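You operate a simulated robot arm through the tools that you are given. There is no shell and no other tool. Be economical: measure what you need, move in short steps, check, and stop when the job is done.

Carry out the task below with a simulated robot arm. There is one attempt and no reset: what you move stays moved.

## Task
Open the control box, flip the blue switch that is OFF, and close up.
Fine: it ends at ON; the door lever ends at SHUT. Where these are worked on the way, their far stop is far enough and under half their travel is too little: door lever.

The check looks at the end state, three seconds after you hand in, the way a careful person would. Anything else that was tipped, shoved, dropped, spilled or broken makes it a failure.

## Robot
A 7-joint arm with a vacuum gripper on a trunk, on a base that drives. Base frame: it is fixed to the floor where the robot stands at the start and does not move with it; the origin is under the middle of the robot, x ahead of it, y to its left, z up. Readings come in m, rad, newtons and seconds.
With the tool pointing down near the work surface it reaches from about 0.18 to 0.58 m from the robot's upright axis, wherever it stands. Its first joint turns from -2.897 to 2.897 rad. Places, roughly: blue arm switch [1.1, 0, 1.4]; blue drive switch [1.1, 0.1, 1.4]; blue light switch [1.2, -0.2, 1.4]; blue pump switch [1.2, -0.1, 1.4]; control box door [1, -0.1, 1.5]; door lever [1, 0, 1.3]; fwd rev knob [1, -0.1, 1.4]; hand auto knob [1, 0, 1.4]; low high knob [1.1, -0.2, 1.4]; rest mark knob [1, -0.2, 1.4]; speed knob [1, 0, 1.5]; white knob [1, 0, 1.6]. Payload 1.88 kg.
Tool frame: the origin (TCP) lies in the middle of the cups' lips, and z points out of the cups. The gripper has 1 cup of 0.032 m across, covering 0.032 by 0.032 m (tool x, y); the bellows give 0.014 m. With the vacuum on, a cup seals on a smooth face that it is pressed against (1 to 4 N); it does not hold porous or soft things. The pull reaches 41 N.
Orientation is that of the tool frame in the base frame, as [roll, pitch, yaw] about the fixed x, y, z axes, in that order (R = Rz(yaw) Ry(pitch) Rx(roll)). With the cups facing straight down, the tool's x points along the base's -x, its y along +y and its z along -z.

## Interface
- The arm moves only by the tool send_rows. Its argument "plan" is one flat list of numbers, 6 for each row, row after row: the shift along the tool's x, y, z in units of 50 mm (1.0 is 50 mm), then the turn, a rotation vector about the tool's x, y, z in units of 5 degrees (1.0 is 5 degrees). In form: [tx, ty, tz, wx, wy, wz, tx, ty, tz, wx, wy, wz, ...]. A call has 1 to 10 rows; each row shifts and turns the commanded pose from where the row before left it, along the tool's axes as they then stand. "vac" is the vacuum: 1 switches it on, 0 off, set as the call begins (left out, the last holds). A call with a number of a shift or a turn outside -1 to 1 is refused whole. A row lasts 0.2 s, in which the tool goes at most 0.05 m and 0.15 rad; a call with a longer step from one row to the next is refused whole, and so is a gripper value outside its range. A pose out of reach is approached as far as the arm can. The call stops where the force on the tool passes 90 N (or 10 N more than at its start, if that is more) or the arm is blocked; 0.2 s more then pass. The pull builds up within a second once a cup has sealed. Time passes only in rows, and 0.2 s behind the last, so rows that do not move give it time. It gives the time, the measured TCP pose, the force on the tool (base axes) and the pull of the vacuum at its end, in the units of the frame above (readings bear some noise), with the torque about the TCP (base axes, N m) and any sound that the robot's microphone picked up.
- Cameras (640 x 400 px; columns grow to the right, rows downward): "scene" is now at [0.0304, 0.1451, 1.6062]; the picture's right is [-0.07, -1.00, 0.00], its down [-0.29, 0.02, -0.96] and it looks along [0.96, -0.07, -0.29] (base axes); focal length 270 px, centre (320, 200). "wrist" rides on the gripper at [0.082, 0.014, -0.216] in the tool frame; the picture's right is [-0.17, 0.99, 0.00], its down [-0.91, -0.15, -0.37] and it looks along [-0.37, -0.06, 0.93] (tool axes); focal length 243 px, centre (320, 200). There is no depth. A picture from a camera that has moved, and an enlarged one, comes with that camera's place and axes in the base frame and with its lens. The place of the scene camera against the robot may be out by one fixed shift of up to 0.018 m in any direction.
- grab_frame(camera): a new picture of that camera. The clock stands still meanwhile.
- lift_body(by): slides the trunk up (or, below 0, down) by that many m; the arm and the scene camera ride with it, the base frame stays. It gives what a move gives, with no picture.
- roll_base(legs): drives the robot by 1 to 6 legs, each [ahead, left, turn to the left] in m, m and rad, along the robot's own axes; the way and the turn of a leg run together, so that a leg with both is an arc; at most 1.5 m and 3.142 rad a leg. The arm and the cameras ride along, it lands a little off, and it stops where it bumps. It gives what a move gives.
- head_to(pan, tilt): turns the head with the scene camera to pan (to the left, within 2.705 rad either way) and tilt (down, from -0.506 to 1.204), counted from straight ahead of the robot. It gives what a move gives.
- zoom(camera, box): a new picture of the part [left, top, right, bottom] of that camera's present view, enlarged. The clock stands still meanwhile.
- sign_off(): hands the job in; it is judged then, once.

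Work in short steps. Places have to be worked out from the pictures, the camera data and where the tool is seen: move nearer, look again, correct. Check each grasp and each placing, and mend what went wrong. You have 120 turns and 90 pictures in all, those below and enlarged ones among them. Switch the vacuum off and draw the arm clear of the work before you hand the job in, unless the task says otherwise; then end with one line.

The tools are called by a JSON object that holds its "api" and its "payload". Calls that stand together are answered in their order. send_rows: Moves the arm, as the interface text tells. Its arguments: {"type":"object","properties":{"plan":{"type":"array","items":{"type":"number"}},"vac":{"type":"number"}},"required":["plan"]} The other tools are called the same way: lift_body (by) slides the trunk up or down; roll_base (legs) drives the base; head_to (pan, tilt) turns the head that bears the scene camera; grab_frame (camera) takes a picture; zoom (camera, box) takes an enlarged picture of a part of a camera's view; sign_off () hands the job in.

At the start:

```text
t: 0.0
eef_pos: [0.5614, -0.0609, 0.9993]
tcp_rot: [3.142, -0.001, -3.142]
contact_force: [0.1, -0.3, 0.0]
torque: [0.0, 0.01, 0.0]
pull: 0.1
trunk travel left (down, up): [-0.525, 0.065]
robot x, y, heading: [0.002, 0.0012, 0.001]
head pan, tilt: [-0.075, 0.29]
```

scene: 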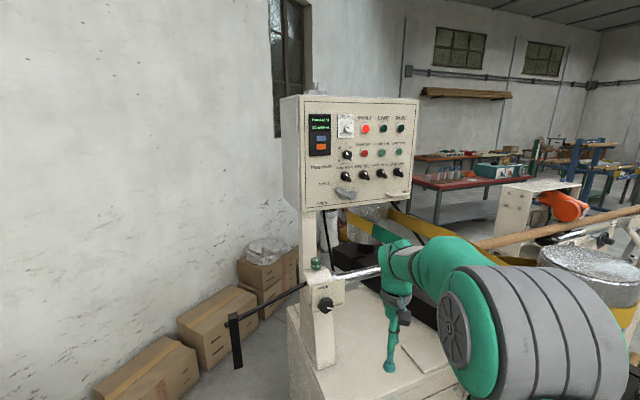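
wrist: 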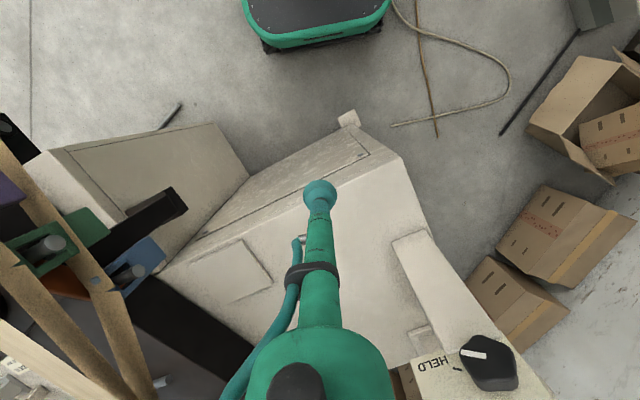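

The control box is seen ahead on a post; I zoom in on it to read the panel.

{"api": "zoom", "payload": {"camera": "scene", "box": [270, 85, 430, 215]}}

{"api": "zoom", "payload": {"camera": "scene", "box": [310, 150, 420, 215]}}

```text
3.08 times, centred on (350, 150) of scene
camera zoom: at [0.0304, 0.1451, 1.6062], right [-0.07, -1.0, 0.0], down [-0.29, 0.02, -0.96], along [0.96, -0.07, -0.29], focal length 831 px, centre (228, 354)
```

zoom: 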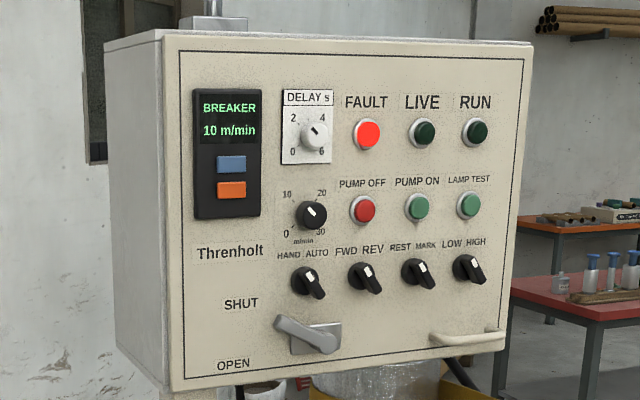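

```text
5.82 times, centred on (365, 182) of scene
camera zoom: at [0.0304, 0.1451, 1.6062], right [-0.07, -1.0, 0.0], down [-0.29, 0.02, -0.96], along [0.96, -0.07, -0.29], focal length 1571 px, centre (58, 302)
```

zoom: 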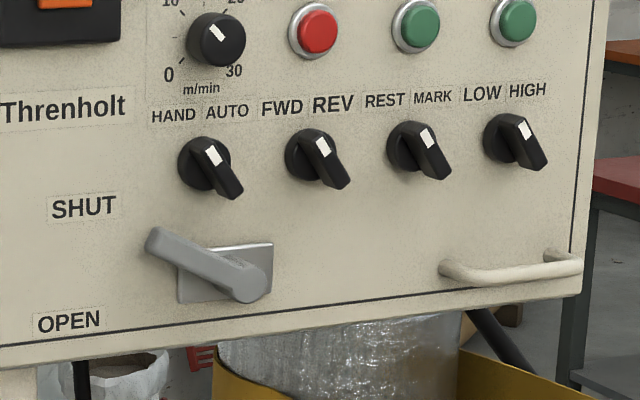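

I raise the tool along its axis by 0.2 m and start tilting it forward (towards pointing at the door).

{"api": "send_rows", "payload": {"plan": [0, 0, -1, 0, 0, 0, 0, 0, -1, 0, 0, 0, 0, 0, -1, 0, 0, 0, 0, 0, -1, 0, 0, 0, 0, 0, 0, 0, -1, 0, 0, 0, 0, 0, -1, 0, 0, 0, 0, 0, -1, 0, 0, 0, 0, 0, -1, 0, 0, 0, 0, 0, -1, 0, 0, 0, 0, 0, -1, 0]}}

```text
t: 2.2
eef_pos: [0.5614, -0.0621, 1.2]
tcp_rot: [-3.141, 0.527, 3.141]
contact_force: [-0.7, -0.7, 0.3]
torque: [0.0, 0.01, -0.03]
pull: 0.1
trunk travel left (down, up): [-0.525, 0.065]
robot x, y, heading: [-0.0005, 0.0001, 0.002]
head pan, tilt: [-0.075, 0.29]
```

Tilted 30° as expected. I continue the tilt to 80°.

{"api": "send_rows", "payload": {"plan": [0, 0, 0, 0, -1, 0, 0, 0, 0, 0, -1, 0, 0, 0, 0, 0, -1, 0, 0, 0, 0, 0, -1, 0, 0, 0, 0, 0, -1, 0, 0, 0, 0, 0, -1, 0, 0, 0, 0, 0, -1, 0, 0, 0, 0, 0, -1, 0, 0, 0, 0, 0, -1, 0, 0, 0, 0, 0, -1, 0]}}

{"api": "send_rows", "payload": {"plan": [0, 0, 0, 0, -1, 0, 0, 0, 0, 0, -1, 0, -0.5, 0, 0, 0, 0, 0, -0.5, 0, 0, 0, 0, 0, 0, 0, 0, 0, 0, 0]}}

{"api": "grab_frame", "payload": {"camera": "wrist"}}

{"api": "grab_frame", "payload": {"camera": "scene"}}

```text
t: 3.8
eef_pos: [0.5809, -0.0486, 1.0971]
tcp_rot: [3.061, 0.902, 3.106]
contact_force: [-0.3, 0.3, 0.1]
torque: [-0.01, -0.02, 0.0]
pull: 0.1
trunk travel left (down, up): [-0.525, 0.065]
robot x, y, heading: [-0.002, 0.0012, -0.001]
head pan, tilt: [-0.075, 0.29]
stopped in row 7: the arm was blocked; the commanded pose is now the measured one
```

```text
t: 4.3
eef_pos: [0.5757, -0.0349, 0.9706]
tcp_rot: [2.98, 0.779, 3.059]
contact_force: [-0.6, -0.2, -0.2]
torque: [-0.02, -0.13, 0.0]
pull: 0.1
trunk travel left (down, up): [-0.525, 0.065]
robot x, y, heading: [0.0039, 0.0003, -0.002]
head pan, tilt: [-0.075, 0.29]
stopped in row 2: the arm was blocked; the commanded pose is now the measured one
```

```text
85 pictures are left
camera wrist: at [0.3655, -0.0377, 1.0667], right [0.09, 0.97, 0.23], down [0.39, -0.24, 0.89], along [0.92, 0.01, -0.4], focal length 243 px, centre (320, 200)
```

wrist: 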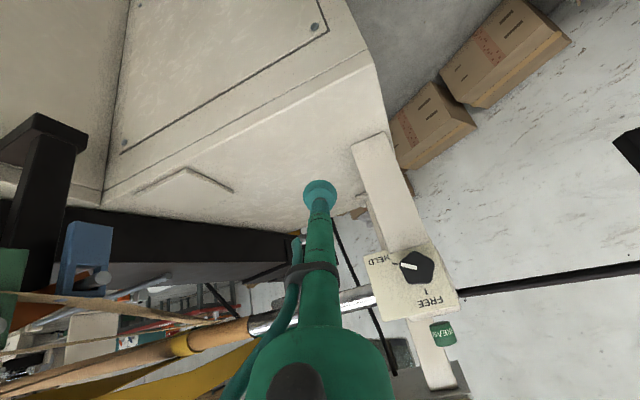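

```text
84 pictures are left
camera scene: at [0.0291, 0.1451, 1.5946], right [-0.07, -1.0, 0.0], down [-0.28, 0.02, -0.96], along [0.96, -0.07, -0.28], focal length 270 px, centre (320, 200)
```

scene: 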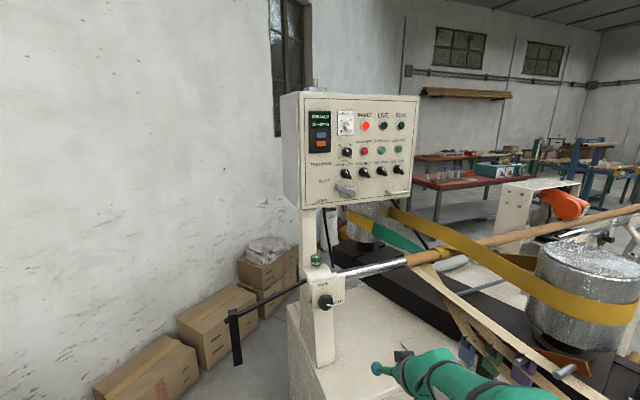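

The arm ran into a joint limit because the wrist is too near the body. I move it up first and then forward, then tilt further.

{"api": "send_rows", "payload": {"plan": [-0.7, 0, -0.7, 0, 0, 0, -0.7, 0, -0.7, 0, 0, 0, -0.7, 0, -0.7, 0, 0, 0, -0.7, 0, -0.7, 0, 0, 0, -0.7, 0, -0.7, 0, 0, 0, -0.7, 0, -0.7, 0, 0, 0]}}

```text
t: 5.7
eef_pos: [0.5729, -0.0733, 1.2752]
tcp_rot: [2.978, 0.781, 3.056]
contact_force: [0.5, -0.3, 0.5]
torque: [0.02, 0.0, -0.03]
pull: 0.0
trunk travel left (down, up): [-0.525, 0.065]
robot x, y, heading: [-0.001, 0.0029, -0.002]
head pan, tilt: [-0.075, 0.29]
```

Up at z 1.275. Now forward 0.1 m and tilt further.

{"api": "send_rows", "payload": {"plan": [-0.7, 0, 0.7, 0, 0, 0, -0.7, 0, 0.7, 0, 0, 0, 0, 0, 0, 0, -1, 0, 0, 0, 0, 0, -1, 0, 0, 0, 0, 0, -1, 0, 0, 0, 0, 0, -1, 0, 0, 0, 0, 0, -1, 0, 0, 0, 0, 0, -1, 0]}}

```text
t: 7.6
eef_pos: [0.7008, -0.0708, 1.1659]
tcp_rot: [2.769, 1.122, 2.813]
contact_force: [0.9, 0.3, 0.5]
torque: [0.02, -0.01, -0.02]
pull: 0.2
trunk travel left (down, up): [-0.525, 0.065]
robot x, y, heading: [-0.0024, 0.0023, -0.001]
head pan, tilt: [-0.075, 0.29]
stopped in row 8: the arm was blocked; the commanded pose is now the measured one
```

The wrist joint limits it; lowering the trunk relative to the target should let the tool point level. I raise the tool first, then lower the trunk.

{"api": "send_rows", "payload": {"plan": [-0.9, 0.158, -0.404, 0, 0, 0, -0.9, 0.158, -0.404, 0, 0, 0, -0.9, 0.158, -0.404, 0, 0, 0, -0.9, 0.158, -0.404, 0, 0, 0]}}

{"api": "lift_body", "payload": {"by": -0.2}}

{"api": "send_rows", "payload": {"plan": [-0.9, 0.158, -0.404, 0, 0, 0, -0.9, 0.158, -0.404, 0, 0, 0, -0.9, 0.158, -0.404, 0, 0, 0, -0.9, 0.158, -0.404, 0, 0, 0]}}

```text
t: 8.6
eef_pos: [0.6966, -0.0695, 1.3755]
tcp_rot: [2.769, 1.125, 2.812]
contact_force: [0.4, -0.3, -0.6]
torque: [0.02, 0.01, 0.01]
pull: 0.0
trunk travel left (down, up): [-0.525, 0.065]
robot x, y, heading: [-0.0005, 0.0022, -0.003]
head pan, tilt: [-0.075, 0.29]
```

```text
t: 10.8
eef_pos: [0.6963, -0.0694, 1.1752]
tcp_rot: [2.767, 1.129, 2.813]
contact_force: [-0.2, -0.6, -0.1]
torque: [0.01, 0.02, -0.01]
pull: 0.0
trunk travel left (down, up): [-0.325, 0.265]
robot x, y, heading: [0.0007, 0.0005, 0.001]
head pan, tilt: [-0.075, 0.29]
```

```text
t: 11.8
eef_pos: [0.6982, -0.0729, 1.3737]
tcp_rot: [2.766, 1.126, 2.812]
contact_force: [0.3, -0.1, 0.9]
torque: [-0.03, 0.01, 0.02]
pull: 0.1
trunk travel left (down, up): [-0.325, 0.265]
robot x, y, heading: [0.002, -0.0, 0.001]
head pan, tilt: [-0.075, 0.29]
```

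Now level the roll and tilt the remaining 24°.

{"api": "send_rows", "payload": {"plan": [0, 0, 0, 0, 0, -1, 0, 0, 0, 0, 0, -0.9, 0, 0, 0, 0, -1, 0, 0, 0, 0, 0, -1, 0, 0, 0, 0, 0, -1, 0, 0, 0, 0, 0, -1, 0, 0, 0, 0, 0, -0.8, 0]}}

{"api": "grab_frame", "payload": {"camera": "wrist"}}

{"api": "grab_frame", "payload": {"camera": "scene"}}

```text
t: 13.4
eef_pos: [0.6977, -0.0696, 1.3757]
tcp_rot: [0.527, 1.56, 0.604]
contact_force: [-0.6, 0.4, 0.2]
torque: [-0.03, 0.02, -0.03]
pull: 0.2
trunk travel left (down, up): [-0.325, 0.265]
robot x, y, heading: [0.0014, -0.0024, -0.006]
head pan, tilt: [-0.075, 0.29]
```

```text
83 pictures are left
camera wrist: at [0.4809, -0.0721, 1.2929], right [-0.08, 0.98, 0.17], down [-0.37, -0.19, 0.91], along [0.93, 0.01, 0.38], focal length 243 px, centre (320, 200)
```

wrist: 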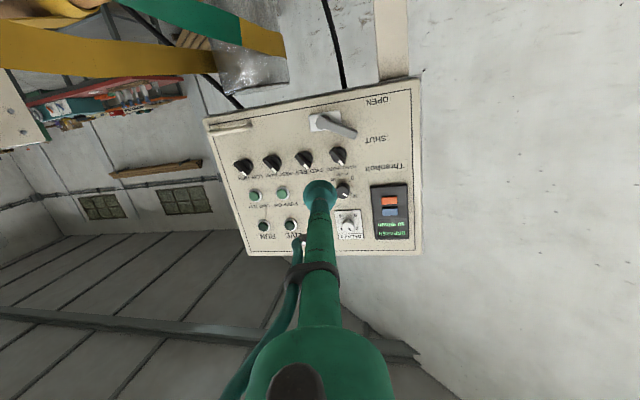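

```text
82 pictures are left
camera scene: at [0.0304, 0.1451, 1.4062], right [-0.07, -1.0, 0.0], down [-0.29, 0.02, -0.96], along [0.96, -0.07, -0.29], focal length 270 px, centre (320, 200)
```

scene: 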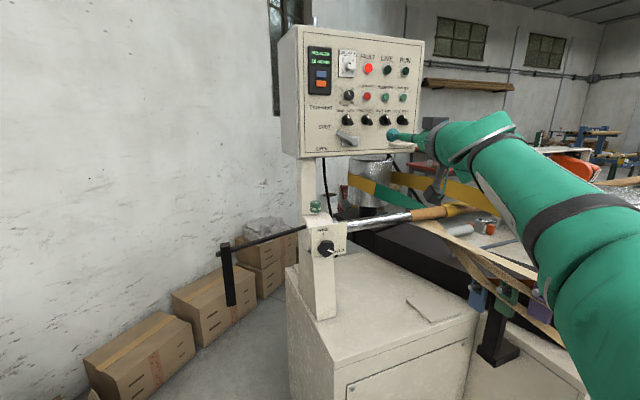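

The tool is level and the scene camera has dropped by 0.2 m, which lets me triangulate. I zoom on the box again, and on the wrist view.

{"api": "zoom", "payload": {"camera": "scene", "box": [270, 20, 430, 165]}}

{"api": "zoom", "payload": {"camera": "wrist", "box": [195, 70, 435, 265]}}

```text
2.76 times, centred on (350, 92) of scene
camera zoom: at [0.0304, 0.1451, 1.4062], right [-0.07, -1.0, 0.0], down [-0.29, 0.02, -0.96], along [0.96, -0.07, -0.29], focal length 745 px, centre (237, 497)
```

zoom: 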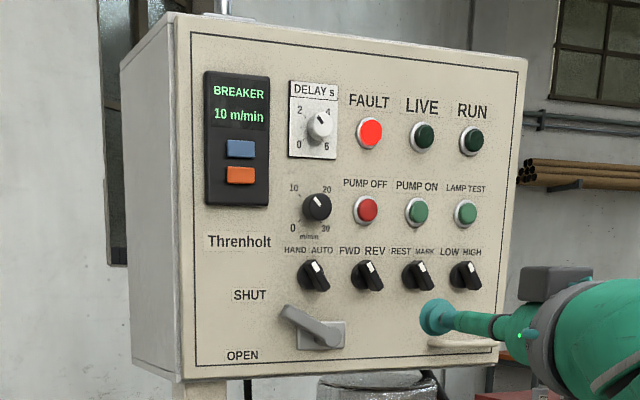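

```text
2.05 times, centred on (315, 168) of wrist
camera zoom: at [0.4809, -0.0721, 1.2929], right [-0.08, 0.98, 0.17], down [-0.37, -0.19, 0.91], along [0.93, 0.01, 0.38], focal length 498 px, centre (330, 267)
```

zoom: 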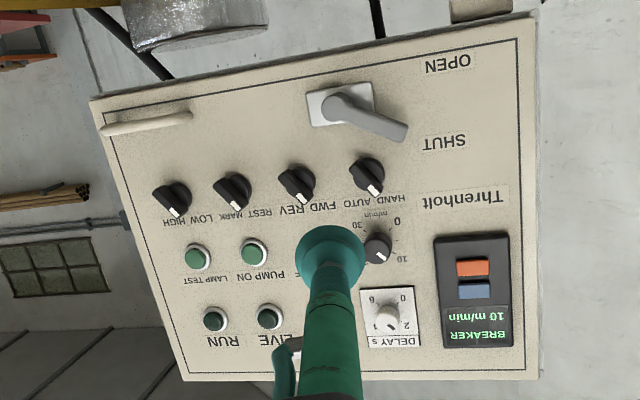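

Face of the door: left edge about (0.97, 0.145), right edge about (1.115, -0.325), so its inward normal is about (0.954, 0.30). I turn the tool 13° to the left to face it and approach by 0.13 m.

{"api": "send_rows", "payload": {"plan": [0, 0, 0, -0.9, 0, 0, 0, 0, 0, -0.9, 0, 0, 0, 0, 0, -0.8, 0, 0, 0, 0, 0.9, 0, 0, 0, 0, 0, 0.9, 0, 0, 0, -0.1, 0, 0.8, 0, 0, 0, 0, 0, 0, 0, 0, 0]}}

{"api": "grab_frame", "payload": {"camera": "wrist"}}

{"api": "zoom", "payload": {"camera": "scene", "box": [270, 20, 430, 165]}}

```text
t: 15.0
eef_pos: [0.8181, -0.0303, 1.3815]
tcp_rot: [0.461, 1.563, 0.77]
contact_force: [-0.1, 0.3, -0.6]
torque: [0.01, -0.04, 0.01]
pull: 0.2
trunk travel left (down, up): [-0.325, 0.265]
robot x, y, heading: [0.0002, -0.0011, 0.002]
head pan, tilt: [-0.075, 0.29]
```

```text
79 pictures are left
camera wrist: at [0.6101, -0.0802, 1.2994], right [-0.3, 0.94, 0.17], down [-0.32, -0.27, 0.91], along [0.9, 0.22, 0.38], focal length 243 px, centre (320, 200)
```

wrist: 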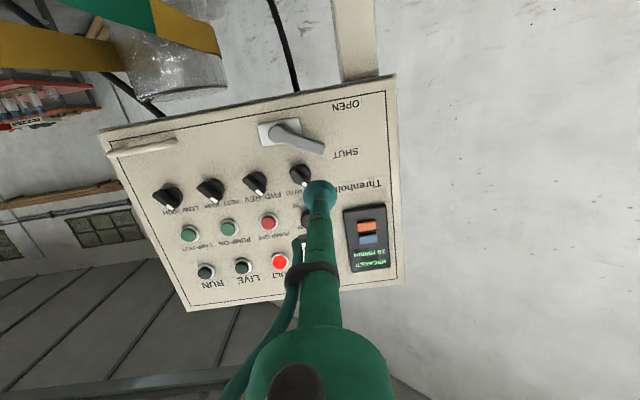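

```text
2.76 times, centred on (350, 92) of scene
camera zoom: at [0.0307, 0.1451, 1.4061], right [-0.07, -1.0, 0.0], down [-0.29, 0.02, -0.96], along [0.96, -0.07, -0.29], focal length 745 px, centre (237, 497)
```

zoom: 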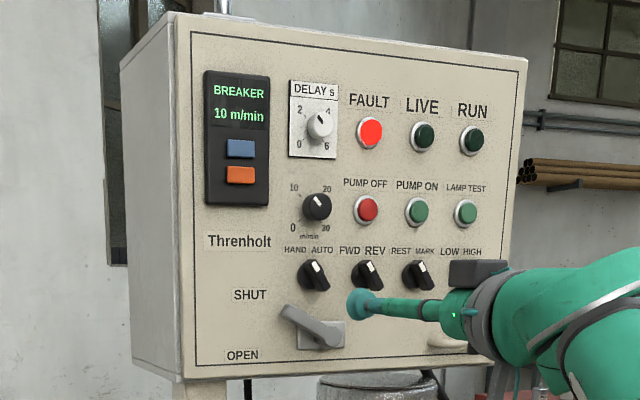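

I zoom the wrist view at the lever to get its place relative to the tool.

{"api": "zoom", "payload": {"camera": "wrist", "box": [230, 90, 390, 190]}}

```text
4.00 times, centred on (310, 140) of wrist
camera zoom: at [0.6101, -0.0802, 1.2994], right [-0.3, 0.94, 0.17], down [-0.32, -0.27, 0.91], along [0.9, 0.22, 0.38], focal length 970 px, centre (360, 440)
```

zoom: 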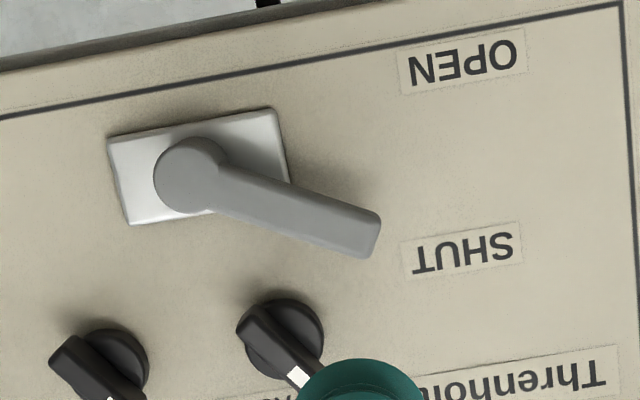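

Lever tip is at about 17 mm below, 5 mm left and 156 mm ahead of the TCP; pivot 50 mm below and 56 mm right. I go 16 mm up, 4 mm left and forward 0.13 m first.

{"api": "send_rows", "payload": {"plan": [-0.32, 0.08, 0, 0, 0, 0, 0, 0, 0.65, 0, 0, 0, 0, 0, 0.65, 0, 0, 0, 0, 0, 0.65, 0, 0, 0, 0, 0, 0.65, 0, 0, 0, 0, 0, 0, 0, 0, 0]}}

{"api": "zoom", "payload": {"camera": "wrist", "box": [200, 50, 440, 220]}}

{"api": "zoom", "payload": {"camera": "scene", "box": [310, 100, 420, 170]}}

```text
t: 16.4
eef_pos: [0.9472, 0.0103, 1.3915]
tcp_rot: [1.124, 1.565, 1.429]
contact_force: [0.7, -0.1, -1.0]
torque: [0.02, -0.05, 0.08]
pull: 0.0
trunk travel left (down, up): [-0.325, 0.265]
robot x, y, heading: [0.0003, -0.0003, 0.001]
head pan, tilt: [-0.075, 0.29]
```

```text
2.35 times, centred on (320, 135) of wrist
camera zoom: at [0.7372, -0.0396, 1.3098], right [-0.3, 0.94, 0.17], down [-0.31, -0.27, 0.91], along [0.9, 0.22, 0.37], focal length 571 px, centre (320, 353)
```

zoom: 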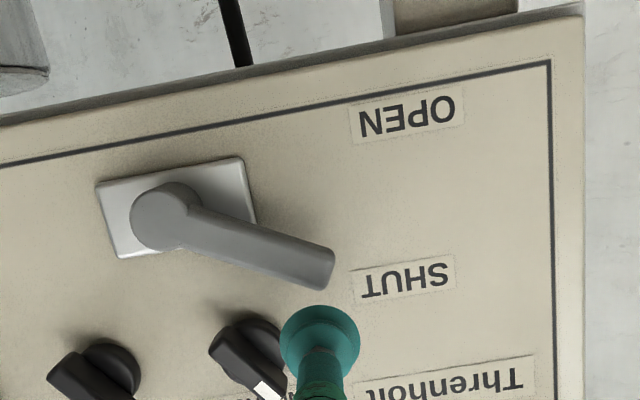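

```text
5.71 times, centred on (365, 135) of scene
camera zoom: at [0.0341, 0.1447, 1.4057], right [-0.07, -1.0, 0.0], down [-0.29, 0.02, -0.96], along [0.95, -0.07, -0.29], focal length 1543 px, centre (63, 571)
```

zoom: 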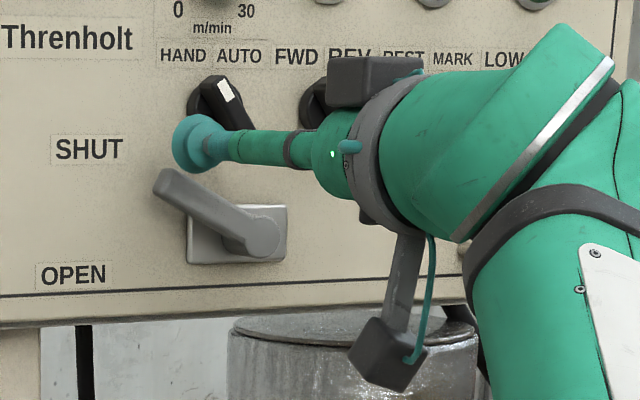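

The TCP is lower than commanded by ~8 mm; the lever tip front is ~40 mm ahead. I go up 12 mm, left 3 mm, and then forward 52 mm so the cup sits above the lever tip.

{"api": "send_rows", "payload": {"plan": [-0.24, 0.06, 0, 0, 0, 0, 0, 0, 0, 0, 0, 0, 0, 0, 0.35, 0, 0, 0, 0, 0, 0.35, 0, 0, 0, 0, 0, 0.34, 0, 0, 0, 0, 0, 0, 0, 0, 0]}}

{"api": "zoom", "payload": {"camera": "wrist", "box": [200, 50, 440, 220]}}

{"api": "zoom", "payload": {"camera": "scene", "box": [310, 100, 420, 170]}}

```text
t: 17.8
eef_pos: [0.9441, 0.0135, 1.3946]
tcp_rot: [0.446, 1.563, 0.752]
contact_force: [-0.3, -0.4, -0.3]
torque: [-0.02, -0.02, 0.01]
pull: 0.0
out of reach, approached as far as the arm can: row 1, 3, 4, 5
trunk travel left (down, up): [-0.325, 0.265]
robot x, y, heading: [0.0007, -0.0025, -0.001]
head pan, tilt: [-0.075, 0.29]
```

```text
2.35 times, centred on (320, 135) of wrist
camera zoom: at [0.7346, -0.0373, 1.3118], right [-0.3, 0.94, 0.17], down [-0.32, -0.27, 0.91], along [0.9, 0.22, 0.38], focal length 571 px, centre (320, 353)
```

zoom: 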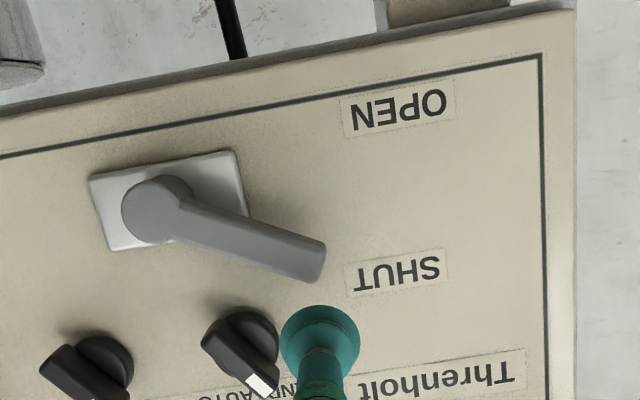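

```text
5.71 times, centred on (365, 135) of scene
camera zoom: at [0.0306, 0.1451, 1.4062], right [-0.07, -1.0, 0.0], down [-0.29, 0.02, -0.96], along [0.96, -0.07, -0.29], focal length 1543 px, centre (63, 571)
```

zoom: 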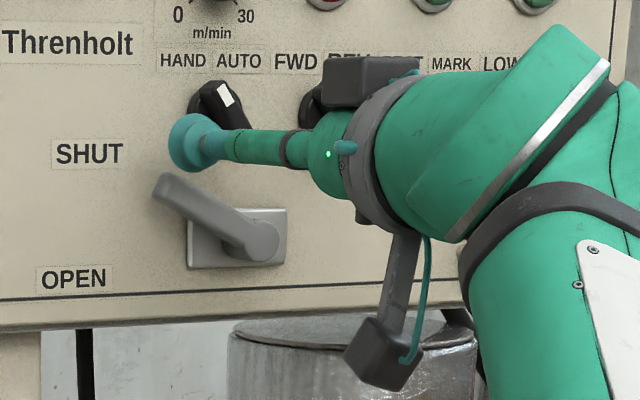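

The arm's reach ends here, so I must drive nearer. I back the tool off 0.13 m and look down with the head to see the floor clearance.

{"api": "send_rows", "payload": {"plan": [0, 0, -0.9, 0, 0, 0, 0, 0, -0.9, 0, 0, 0, 0, 0, -0.9, 0, 0, 0]}}

{"api": "head_to", "payload": {"pan": 0.0, "tilt": 1.1}}

{"api": "grab_frame", "payload": {"camera": "scene"}}

```text
t: 18.8
eef_pos: [0.859, -0.0413, 1.3135]
tcp_rot: [2.496, 1.474, 2.8]
contact_force: [2.9, -1.2, -1.8]
torque: [0.14, -0.38, 0.26]
pull: 0.0
trunk travel left (down, up): [-0.325, 0.265]
robot x, y, heading: [0.0025, -0.0004, 0.0]
head pan, tilt: [-0.075, 0.29]
stopped in row 3: the arm was blocked; the commanded pose is now the measured one
```

```text
t: 19.9
eef_pos: [0.8532, -0.0392, 1.3243]
tcp_rot: [2.48, 1.488, 2.786]
contact_force: [-0.2, 0.9, 0.7]
torque: [0.01, 0.01, -0.01]
pull: 0.0
trunk travel left (down, up): [-0.325, 0.265]
robot x, y, heading: [-0.0006, 0.0001, 0.002]
head pan, tilt: [0.0, 1.1]
```

```text
72 pictures are left
camera scene: at [0.0006, 0.152, 1.3391], right [0.0, -1.0, 0.0], down [-0.89, 0.0, -0.45], along [0.45, 0.0, -0.89], focal length 270 px, centre (320, 200)
```

scene: 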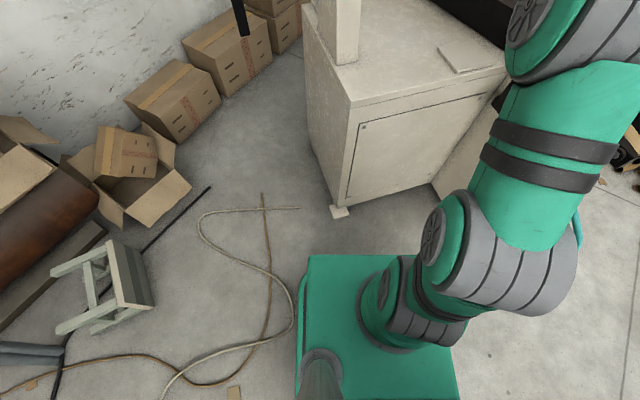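

There is roughly 0.3 m of floor between base and cabinet, so I can drive about 0.13 m. First I retract the tool a bit more, slowly, and set it level.

{"api": "send_rows", "payload": {"plan": [0, 0, -0.5, 0, -0.4, 0, 0, 0, -0.5, 0, -0.3, 0, 0, 0, -0.5, 0, 0, 0, 0, 0, -0.5, 0, 0, 0, -0.6, 0, 0, 0, 0, 0, -0.4, 0, 0, 0, 0, 0]}}

```text
t: 21.3
eef_pos: [0.7598, -0.0735, 1.3781]
tcp_rot: [1.669, 1.52, 1.972]
contact_force: [-0.7, -0.3, -0.5]
torque: [-0.03, 0.02, -0.03]
pull: 0.1
trunk travel left (down, up): [-0.325, 0.265]
robot x, y, heading: [0.0026, -0.0003, 0.0]
head pan, tilt: [0.0, 1.1]
```

Retracted cleanly. Now I drive 0.13 m ahead and set the head to look at the box.

{"api": "roll_base", "payload": {"legs": [[0.13, 0, 0]]}}

{"api": "head_to", "payload": {"pan": -0.1, "tilt": 0.1}}

{"api": "grab_frame", "payload": {"camera": "wrist"}}

{"api": "grab_frame", "payload": {"camera": "scene"}}

```text
t: 22.6
eef_pos: [0.8895, -0.0724, 1.3776]
tcp_rot: [1.667, 1.518, 1.974]
contact_force: [-0.3, -0.3, -0.7]
torque: [0.01, 0.0, -0.01]
pull: 0.0
trunk travel left (down, up): [-0.325, 0.265]
robot x, y, heading: [0.133, -0.0008, 0.002]
head pan, tilt: [0.0, 1.1]
```

```text
t: 23.9
eef_pos: [0.8899, -0.0716, 1.3789]
tcp_rot: [1.668, 1.518, 1.972]
contact_force: [-0.1, -1.4, 0.1]
torque: [-0.02, 0.03, 0.0]
pull: 0.1
trunk travel left (down, up): [-0.325, 0.265]
robot x, y, heading: [0.132, -0.0009, 0.0]
head pan, tilt: [-0.099, 0.099]
```

```text
71 pictures are left
camera wrist: at [0.6777, -0.1192, 1.2993], right [-0.29, 0.93, 0.22], down [-0.29, -0.3, 0.91], along [0.91, 0.2, 0.36], focal length 243 px, centre (320, 200)
```

wrist: 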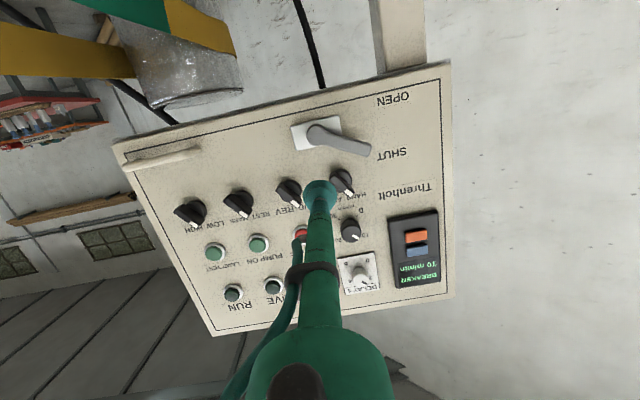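

```text
70 pictures are left
camera scene: at [0.1578, 0.1429, 1.4238], right [-0.1, -1.0, 0.0], down [-0.1, 0.01, -0.99], along [0.99, -0.1, -0.1], focal length 270 px, centre (320, 200)
```

scene: 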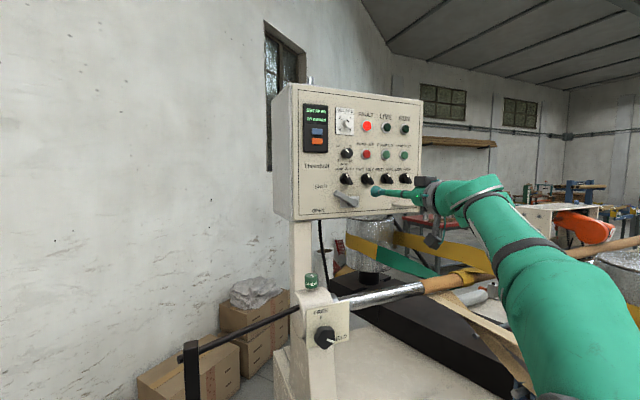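

The tip is estimated at (0.985, 0.025, 1.372). I remove the 3° roll, then go 67 mm left, 26 mm up, and forward 90 mm of the needed 133 mm.

{"api": "send_rows", "payload": {"plan": [0, 0, 0, 0, 0, -0.57, -0.26, 0.67, 0, 0, 0, 0, -0.26, 0.67, 0, 0, 0, 0, 0, 0, 0.6, 0, 0, 0, 0, 0, 0.6, 0, 0, 0, 0, 0, 0.6, 0, 0, 0, 0, 0, 0, 0, 0, 0]}}

{"api": "zoom", "payload": {"camera": "wrist", "box": [200, 50, 440, 220]}}

```text
t: 25.5
eef_pos: [0.9563, 0.0214, 1.4032]
tcp_rot: [2.781, 1.565, 3.083]
contact_force: [-0.9, 0.9, -0.3]
torque: [-0.01, -0.03, -0.01]
pull: 0.0
trunk travel left (down, up): [-0.325, 0.265]
robot x, y, heading: [0.127, -0.0008, 0.005]
head pan, tilt: [-0.099, 0.099]
```

```text
2.35 times, centred on (320, 135) of wrist
camera zoom: at [0.7458, -0.0304, 1.3237], right [-0.3, 0.94, 0.17], down [-0.31, -0.26, 0.92], along [0.91, 0.22, 0.36], focal length 571 px, centre (320, 353)
```

zoom: 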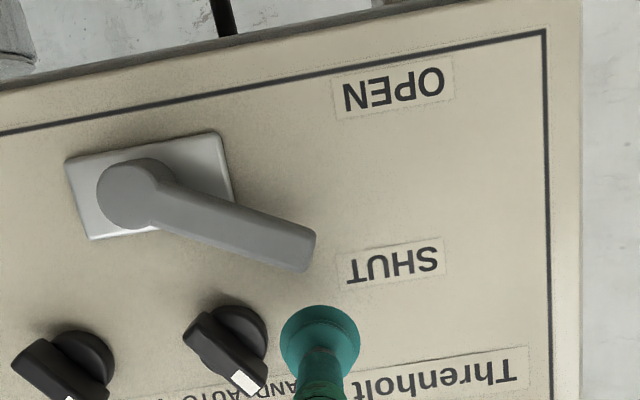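

The cup is 31 mm above and 5 mm left of the tip. I go forward 50 mm, 2 mm right.

{"api": "send_rows", "payload": {"plan": [0, -0.04, 0.35, 0, 0, 0, 0, 0, 0.35, 0, 0, 0, 0, 0, 0.3, 0, 0, 0, 0, 0, 0, 0, 0, 0]}}

{"api": "zoom", "payload": {"camera": "wrist", "box": [200, 50, 440, 220]}}

{"api": "zoom", "payload": {"camera": "scene", "box": [290, 150, 430, 230]}}

```text
t: 26.5
eef_pos: [1.0034, 0.0332, 1.402]
tcp_rot: [2.792, 1.566, 3.096]
contact_force: [-0.3, 0.2, 0.6]
torque: [0.0, -0.03, -0.02]
pull: 0.0
trunk travel left (down, up): [-0.325, 0.265]
robot x, y, heading: [0.1296, -0.0028, 0.001]
head pan, tilt: [-0.099, 0.099]
```

```text
2.35 times, centred on (320, 135) of wrist
camera zoom: at [0.7937, -0.0178, 1.3241], right [-0.3, 0.94, 0.17], down [-0.31, -0.26, 0.92], along [0.9, 0.22, 0.37], focal length 571 px, centre (320, 353)
```

zoom: 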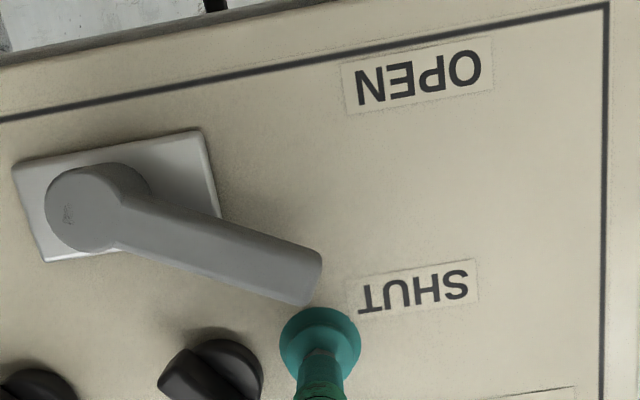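

```text
4.57 times, centred on (360, 190) of scene
camera zoom: at [0.1577, 0.1429, 1.4239], right [-0.1, -1.0, 0.0], down [-0.1, 0.01, -1.0], along [0.99, -0.1, -0.1], focal length 1234 px, centre (137, 246)
```

zoom: 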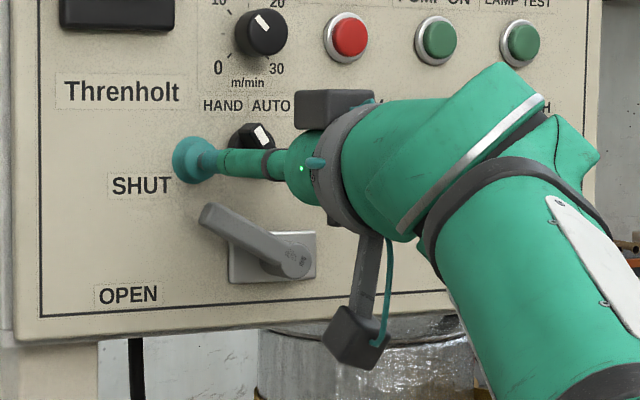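

Cup is just above the lever tip and level with it in depth. I push down 40 mm in small rows.

{"api": "send_rows", "payload": {"plan": [0.2, 0, 0, 0, 0, 0, 0.2, 0, 0, 0, 0, 0, 0.2, 0, 0, 0, 0, 0, 0.2, 0, 0, 0, 0, 0, 0, 0, 0, 0, 0, 0]}}

{"api": "zoom", "payload": {"camera": "wrist", "box": [200, 50, 440, 220]}}

```text
t: 27.7
eef_pos: [1.0019, 0.0333, 1.3605]
tcp_rot: [2.771, 1.564, 3.075]
contact_force: [0.1, -0.1, -0.7]
torque: [0.01, -0.01, 0.02]
pull: 0.1
trunk travel left (down, up): [-0.325, 0.265]
robot x, y, heading: [0.1293, 0.0024, -0.001]
head pan, tilt: [-0.099, 0.099]
```

```text
2.35 times, centred on (320, 135) of wrist
camera zoom: at [0.7924, -0.0179, 1.2827], right [-0.29, 0.94, 0.17], down [-0.31, -0.26, 0.92], along [0.91, 0.22, 0.36], focal length 571 px, centre (320, 353)
```

zoom: 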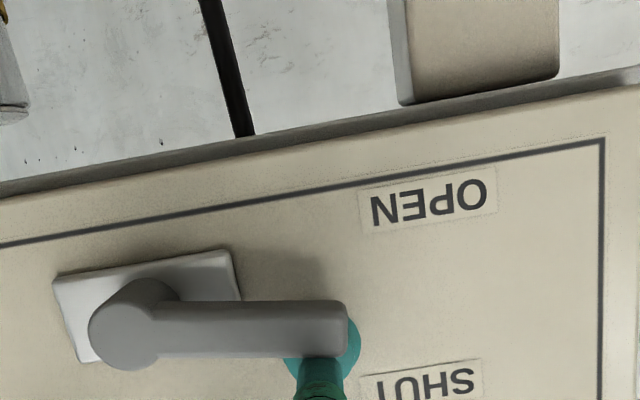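

The lever turns with the cup. I continue 40 mm down.

{"api": "send_rows", "payload": {"plan": [0.2, 0, 0, 0, 0, 0, 0.2, 0.02, 0, 0, 0, 0, 0.2, 0.02, 0, 0, 0, 0, 0.2, 0.02, 0, 0, 0, 0, 0, 0, 0, 0, 0, 0]}}

{"api": "zoom", "payload": {"camera": "wrist", "box": [200, 50, 440, 220]}}

{"api": "zoom", "payload": {"camera": "scene", "box": [290, 150, 430, 230]}}

```text
t: 28.9
eef_pos: [1.0003, 0.0342, 1.3278]
tcp_rot: [-0.662, 1.569, -0.355]
contact_force: [1.2, -1.2, 13.0]
torque: [-0.1, 0.34, 0.05]
pull: 0.0
trunk travel left (down, up): [-0.325, 0.265]
robot x, y, heading: [0.1289, 0.0028, -0.0]
head pan, tilt: [-0.099, 0.099]
```

```text
2.35 times, centred on (320, 135) of wrist
camera zoom: at [0.7904, -0.0159, 1.2482], right [-0.3, 0.94, 0.17], down [-0.31, -0.26, 0.91], along [0.9, 0.22, 0.37], focal length 571 px, centre (320, 353)
```

zoom: 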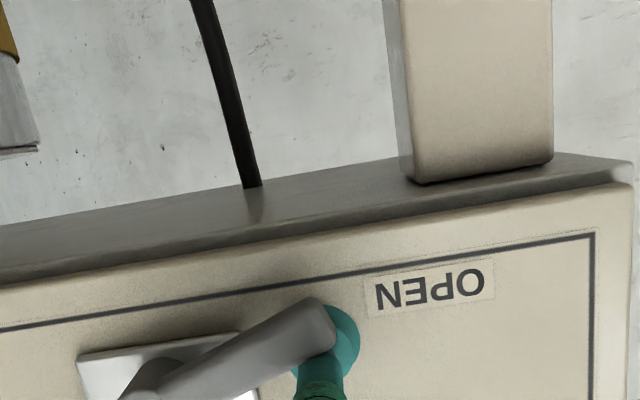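

```text
4.57 times, centred on (360, 190) of scene
camera zoom: at [0.1568, 0.1427, 1.4241], right [-0.1, -1.0, 0.0], down [-0.1, 0.01, -1.0], along [0.99, -0.1, -0.1], focal length 1234 px, centre (137, 246)
```

zoom: 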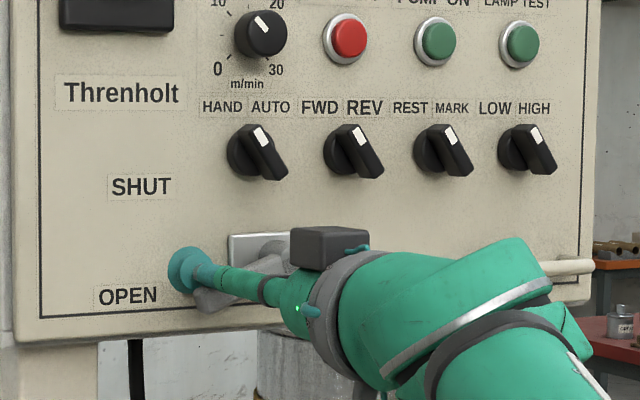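

13 N upward: the lever has met its lower stop, near OPEN. I press 5 mm more to be sure, then back up.

{"api": "send_rows", "payload": {"plan": [0.1, 0, 0, 0, 0, 0, 0, 0, 0, 0, 0, 0]}}

{"api": "send_rows", "payload": {"plan": [-0.25, 0, 0, 0, 0, 0, -0.25, 0.3, 0, 0, 0, 0, 0, 0.2, -0.8, 0, 0, 0, 0, 0, -0.9, 0, 0, 0, 0, 0, 0, 0, 0, 0]}}

{"api": "grab_frame", "payload": {"camera": "wrist"}}

{"api": "zoom", "payload": {"camera": "scene", "box": [260, 70, 440, 230]}}

```text
t: 29.5
eef_pos: [0.9979, 0.0346, 1.3287]
tcp_rot: [-0.3, 1.563, 0.003]
contact_force: [4.2, -0.4, 33.9]
torque: [-0.44, 0.91, 0.06]
pull: 0.1
trunk travel left (down, up): [-0.325, 0.265]
robot x, y, heading: [0.1243, 0.0008, -0.001]
head pan, tilt: [-0.099, 0.099]
```

```text
t: 30.7
eef_pos: [0.9137, 0.034, 1.3446]
tcp_rot: [2.815, 1.565, 3.121]
contact_force: [-0.1, -0.1, 0.0]
torque: [-0.01, 0.08, -0.02]
pull: 0.1
trunk travel left (down, up): [-0.325, 0.265]
robot x, y, heading: [0.1305, -0.0038, 0.001]
head pan, tilt: [-0.099, 0.099]
```

```text
63 pictures are left
camera wrist: at [0.7041, -0.0176, 1.2646], right [-0.3, 0.94, 0.17], down [-0.31, -0.26, 0.92], along [0.91, 0.22, 0.36], focal length 243 px, centre (320, 200)
```

wrist: 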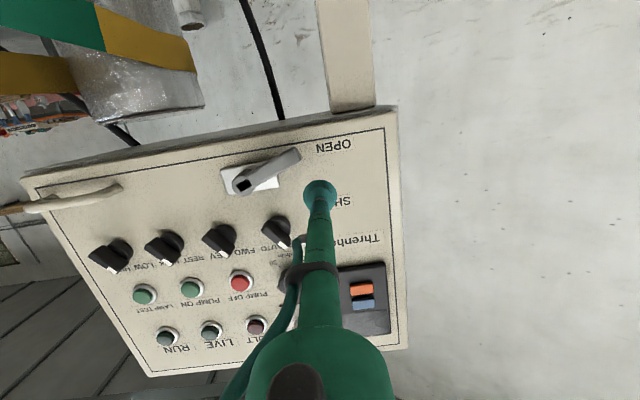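

```text
2.50 times, centred on (350, 150) of scene
camera zoom: at [0.1575, 0.1429, 1.4238], right [-0.1, -1.0, 0.0], down [-0.1, 0.01, -1.0], along [0.99, -0.1, -0.1], focal length 675 px, centre (245, 325)
```

zoom: 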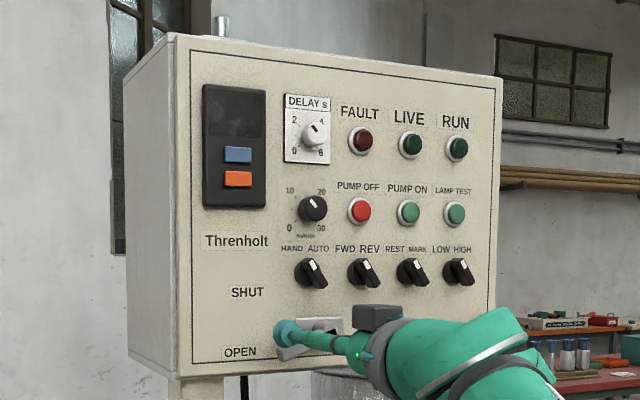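

The lever stays at OPEN and the panel went dark. Handle is at bottom right, so I'll try suction on the flat area left of the handle: 0.21 m to the right, then approach.

{"api": "send_rows", "payload": {"plan": [0, -0.84, 0, 0, 0, 0, 0, -0.84, 0, 0, 0, 0, 0, -0.84, 0, 0, 0, 0, 0.1, -0.84, 0, 0, 0, 0, 0.1, -0.84, 0, 0, 0, 0, 0, 0, 0.6, 0, 0, 0, 0, 0, 0.6, 0, 0, 0, 0, 0, 0, 0, 0, 0]}}

{"api": "grab_frame", "payload": {"camera": "wrist"}}

{"api": "zoom", "payload": {"camera": "scene", "box": [260, 70, 440, 230]}}

```text
t: 32.5
eef_pos: [1.0328, -0.1509, 1.334]
tcp_rot: [2.802, 1.567, 3.105]
contact_force: [-0.5, 0.6, 0.3]
torque: [0.0, -0.02, 0.01]
pull: 0.0
trunk travel left (down, up): [-0.325, 0.265]
robot x, y, heading: [0.1273, -0.0017, -0.003]
head pan, tilt: [-0.099, 0.099]
```

```text
61 pictures are left
camera wrist: at [0.8233, -0.2019, 1.2539], right [-0.29, 0.94, 0.17], down [-0.31, -0.26, 0.92], along [0.91, 0.22, 0.36], focal length 243 px, centre (320, 200)
```

wrist: 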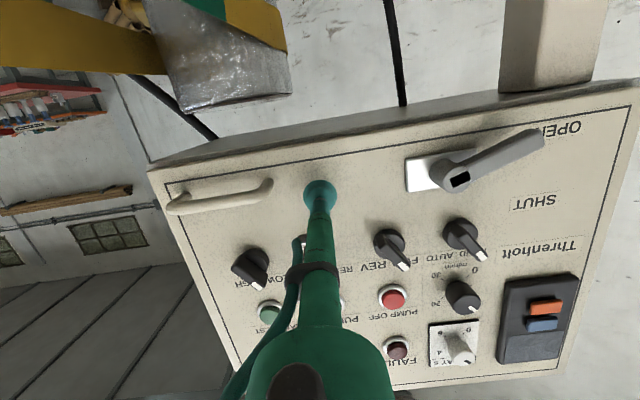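

```text
2.50 times, centred on (350, 150) of scene
camera zoom: at [0.1581, 0.1428, 1.4239], right [-0.1, -1.0, 0.0], down [-0.1, 0.01, -0.99], along [0.99, -0.1, -0.1], focal length 675 px, centre (245, 325)
```

zoom: 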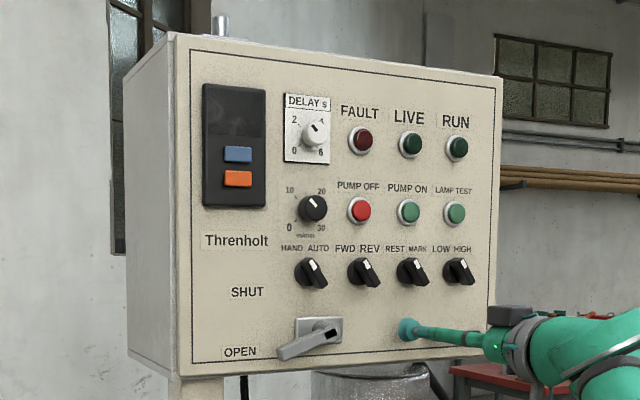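

The cup faces flat door face. I switch the vacuum on and close in by small steps.

{"api": "send_rows", "payload": {"plan": [0, 0, 0.3, 0, 0, 0, 0, 0, 0.2, 0, 0, 0, 0, 0, 0.1, 0, 0, 0, 0, 0, 0.1, 0, 0, 0, 0, 0, 0, 0, 0, 0], "vac": 1}}

```text
t: 33.7
eef_pos: [1.064, -0.14, 1.3325]
tcp_rot: [2.699, 1.564, 3.004]
contact_force: [-29.2, 0.0, -18.4]
torque: [0.08, -0.37, -0.03]
pull: 40.6
trunk travel left (down, up): [-0.325, 0.265]
robot x, y, heading: [0.1271, 0.0015, -0.001]
head pan, tilt: [-0.099, 0.099]
```

Sealed, pull 40.6 N. I draw back gently to see which way the door gives.

{"api": "send_rows", "payload": {"plan": [0, 0, -0.15, 0, 0, 0, 0, 0, -0.15, 0, 0, 0, 0, 0, -0.15, 0, 0, 0, 0, 0, -0.15, 0, 0, 0, 0, 0, -0.15, 0, 0, 0, 0, 0, 0, 0, 0, 0]}}

{"api": "grab_frame", "payload": {"camera": "wrist"}}

{"api": "zoom", "payload": {"camera": "scene", "box": [260, 70, 440, 230]}}

```text
t: 35.1
eef_pos: [1.0304, -0.1462, 1.3331]
tcp_rot: [2.841, 1.566, -3.134]
contact_force: [-1.3, 11.7, -7.0]
torque: [0.13, -0.13, -0.64]
pull: 40.7
trunk travel left (down, up): [-0.325, 0.265]
robot x, y, heading: [0.1279, 0.001, 0.004]
head pan, tilt: [-0.099, 0.099]
```

```text
59 pictures are left
camera wrist: at [0.8214, -0.1982, 1.2532], right [-0.3, 0.94, 0.17], down [-0.3, -0.26, 0.92], along [0.9, 0.22, 0.36], focal length 243 px, centre (320, 200)
```

wrist: 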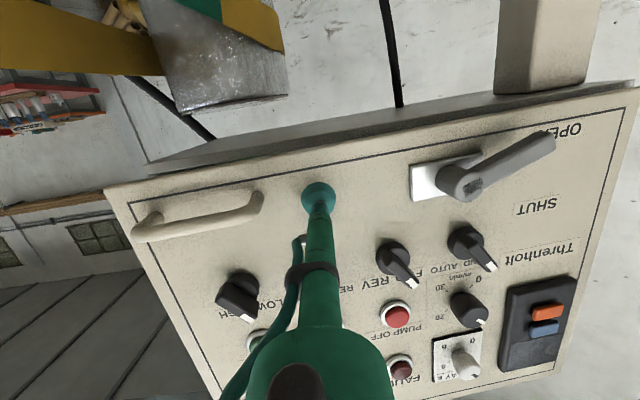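

```text
2.50 times, centred on (350, 150) of scene
camera zoom: at [0.1578, 0.1444, 1.4237], right [-0.1, -1.0, 0.0], down [-0.1, 0.01, -0.99], along [0.99, -0.1, -0.1], focal length 675 px, centre (245, 325)
```

zoom: 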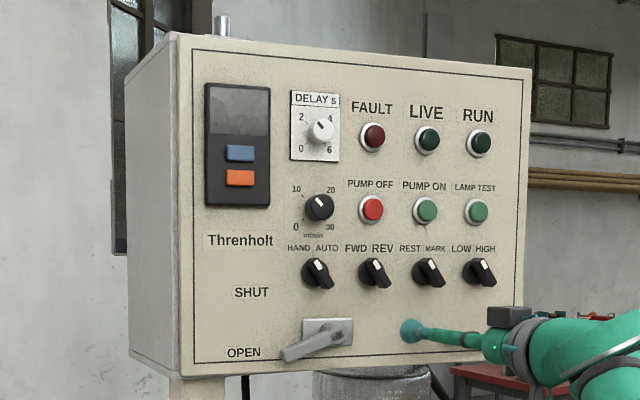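

The door is hinged at the left, its right side comes out (radius to the cup ≈ 0.30 m). I align the tool with the turned door and follow the arc by 5° rows.

{"api": "send_rows", "payload": {"plan": [0, 0.02, 0, 0.7, 0, 0, 0, 0.02, 0, 0.6, 0, 0, 0, 0.023, -0.52, 1, 0, 0, 0, 0.023, -0.52, 1, 0, 0, 0, 0.023, -0.52, 1, 0, 0, 0, 0, 0, 0, 0, 0]}}

{"api": "grab_frame", "payload": {"camera": "scene"}}

```text
t: 36.5
eef_pos: [0.951, -0.1568, 1.333]
tcp_rot: [3.14, 1.565, 3.065]
contact_force: [-2.1, -12.8, -4.5]
torque: [-0.16, -0.12, 0.36]
pull: 41.1
trunk travel left (down, up): [-0.325, 0.265]
robot x, y, heading: [0.1321, 0.0024, 0.0]
head pan, tilt: [-0.099, 0.099]
```

```text
57 pictures are left
camera scene: at [0.1577, 0.1409, 1.4241], right [-0.1, -0.99, 0.0], down [-0.1, 0.01, -0.99], along [0.99, -0.1, -0.1], focal length 270 px, centre (320, 200)
```

scene: 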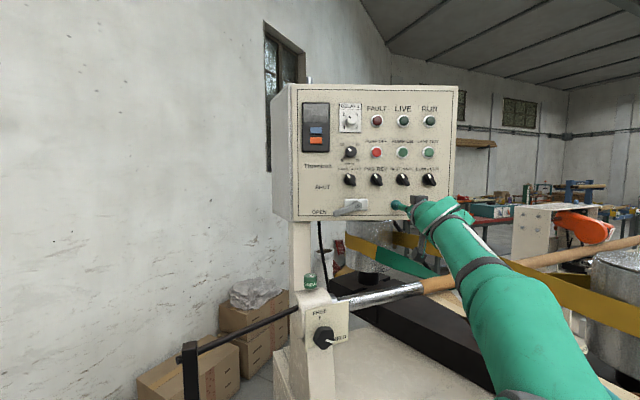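

It follows well. I continue by another 20° with a slight outward correction.

{"api": "send_rows", "payload": {"plan": [0, -0.03, -0.52, 1, 0, 0, 0, 0.015, -0.53, 1, 0, 0, 0, 0.02, -0.53, 1, 0, 0, 0, 0.023, -0.53, 1, 0, 0, 0, 0, 0, 0, 0, 0]}}

{"api": "grab_frame", "payload": {"camera": "scene"}}

```text
t: 37.9
eef_pos: [0.8651, -0.1201, 1.3064]
tcp_rot: [1.984, 1.367, 1.602]
contact_force: [0.2, 0.0, -0.8]
torque: [-0.02, -0.03, 0.01]
pull: 0.0
out of reach, approached as far as the arm can: row 2
trunk travel left (down, up): [-0.325, 0.265]
robot x, y, heading: [0.1288, 0.0003, -0.001]
head pan, tilt: [-0.099, 0.099]
stopped in row 5: the arm was blocked; the commanded pose is now the measured one
```

```text
56 pictures are left
camera scene: at [0.1577, 0.1431, 1.4238], right [-0.1, -1.0, 0.0], down [-0.1, 0.01, -1.0], along [0.99, -0.1, -0.1], focal length 270 px, centre (320, 200)
```

scene: 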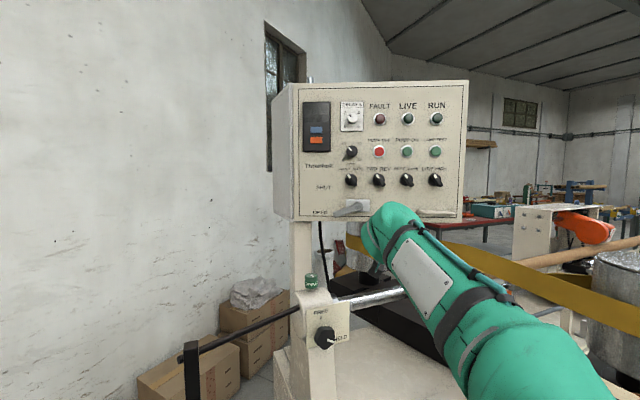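

The wrist reached its limit and the seal broke, with the door about 27° open. I'll switch the vacuum off, retract, and reposition the base to the right to push the door from inside.

{"api": "send_rows", "payload": {"plan": [0, 0, -0.5, 0, 0, 0, -0.2, 0, -0.5, -0.5, 0, 0, -0.2, 0, -0.5, -0.5, 0, 0, -0.2, 0, -0.5, 0, 0, 0, 0, 0, 0, 0, 0, 0], "vac": 0}}

{"api": "grab_frame", "payload": {"camera": "wrist"}}

```text
t: 39.1
eef_pos: [0.7808, -0.0913, 1.3317]
tcp_rot: [2.006, 1.364, 1.705]
contact_force: [-0.6, 0.6, -0.2]
torque: [0.01, 0.05, -0.02]
pull: 0.0
trunk travel left (down, up): [-0.325, 0.265]
robot x, y, heading: [0.1247, -0.0031, -0.002]
head pan, tilt: [-0.099, 0.099]
```

```text
55 pictures are left
camera wrist: at [0.577, 0.0, 1.2738], right [0.3, 0.89, 0.35], down [-0.38, -0.22, 0.9], along [0.88, -0.4, 0.27], focal length 243 px, centre (320, 200)
```

wrist: 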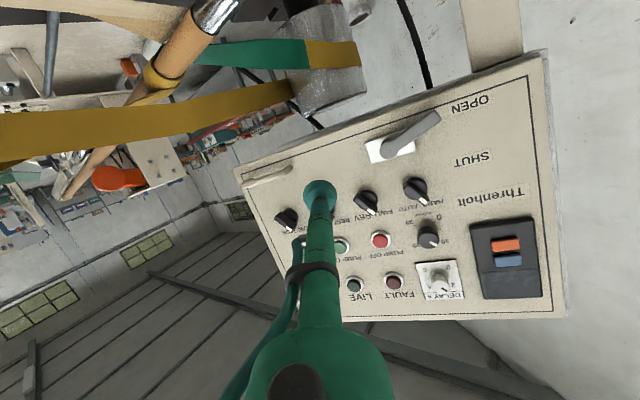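

I drive 0.35 m right and turn 0.3 rad left, so the robot faces the box squarely.

{"api": "roll_base", "payload": {"legs": [[0, -0.35, 0], [0, 0, 0.3]]}}

{"api": "head_to", "payload": {"pan": -0.05, "tilt": 0.1}}

{"api": "grab_frame", "payload": {"camera": "scene"}}

{"api": "grab_frame", "payload": {"camera": "wrist"}}

```text
t: 42.3
eef_pos: [0.7776, -0.2512, 1.3324]
tcp_rot: [1.986, 1.364, 1.987]
contact_force: [0.1, -0.3, -0.5]
torque: [0.01, 0.0, 0.0]
pull: 0.1
trunk travel left (down, up): [-0.325, 0.265]
robot x, y, heading: [0.1275, -0.3536, 0.301]
head pan, tilt: [-0.099, 0.099]
```

```text
t: 43.0
eef_pos: [0.7784, -0.25, 1.3308]
tcp_rot: [1.999, 1.366, 2.002]
contact_force: [0.5, -0.1, 0.5]
torque: [0.0, 0.01, -0.01]
pull: 0.0
trunk travel left (down, up): [-0.325, 0.265]
robot x, y, heading: [0.1297, -0.3558, 0.304]
head pan, tilt: [-0.051, 0.099]
```

```text
54 pictures are left
camera scene: at [0.1098, -0.2047, 1.4238], right [0.24, -0.97, 0.0], down [-0.1, -0.02, -1.0], along [0.96, 0.24, -0.1], focal length 270 px, centre (320, 200)
```

scene: 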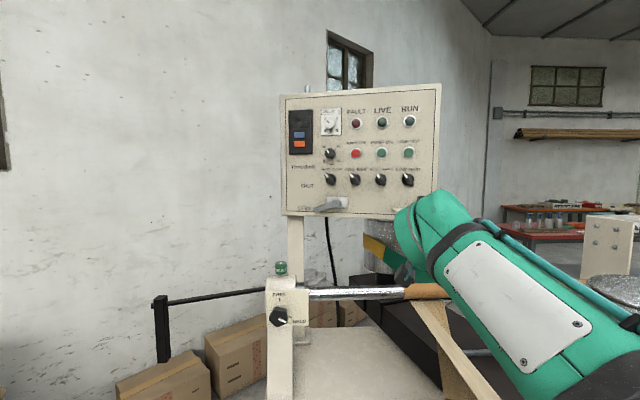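

```text
53 pictures are left
camera wrist: at [0.5569, -0.2223, 1.2732], right [0.02, 0.94, 0.35], down [-0.3, -0.32, 0.9], along [0.95, -0.12, 0.27], focal length 243 px, centre (320, 200)
```

wrist: 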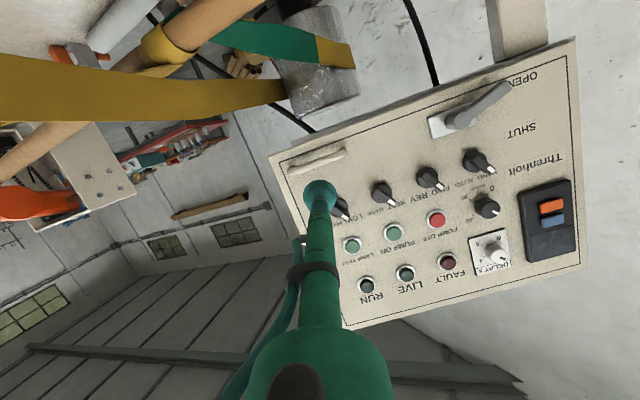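

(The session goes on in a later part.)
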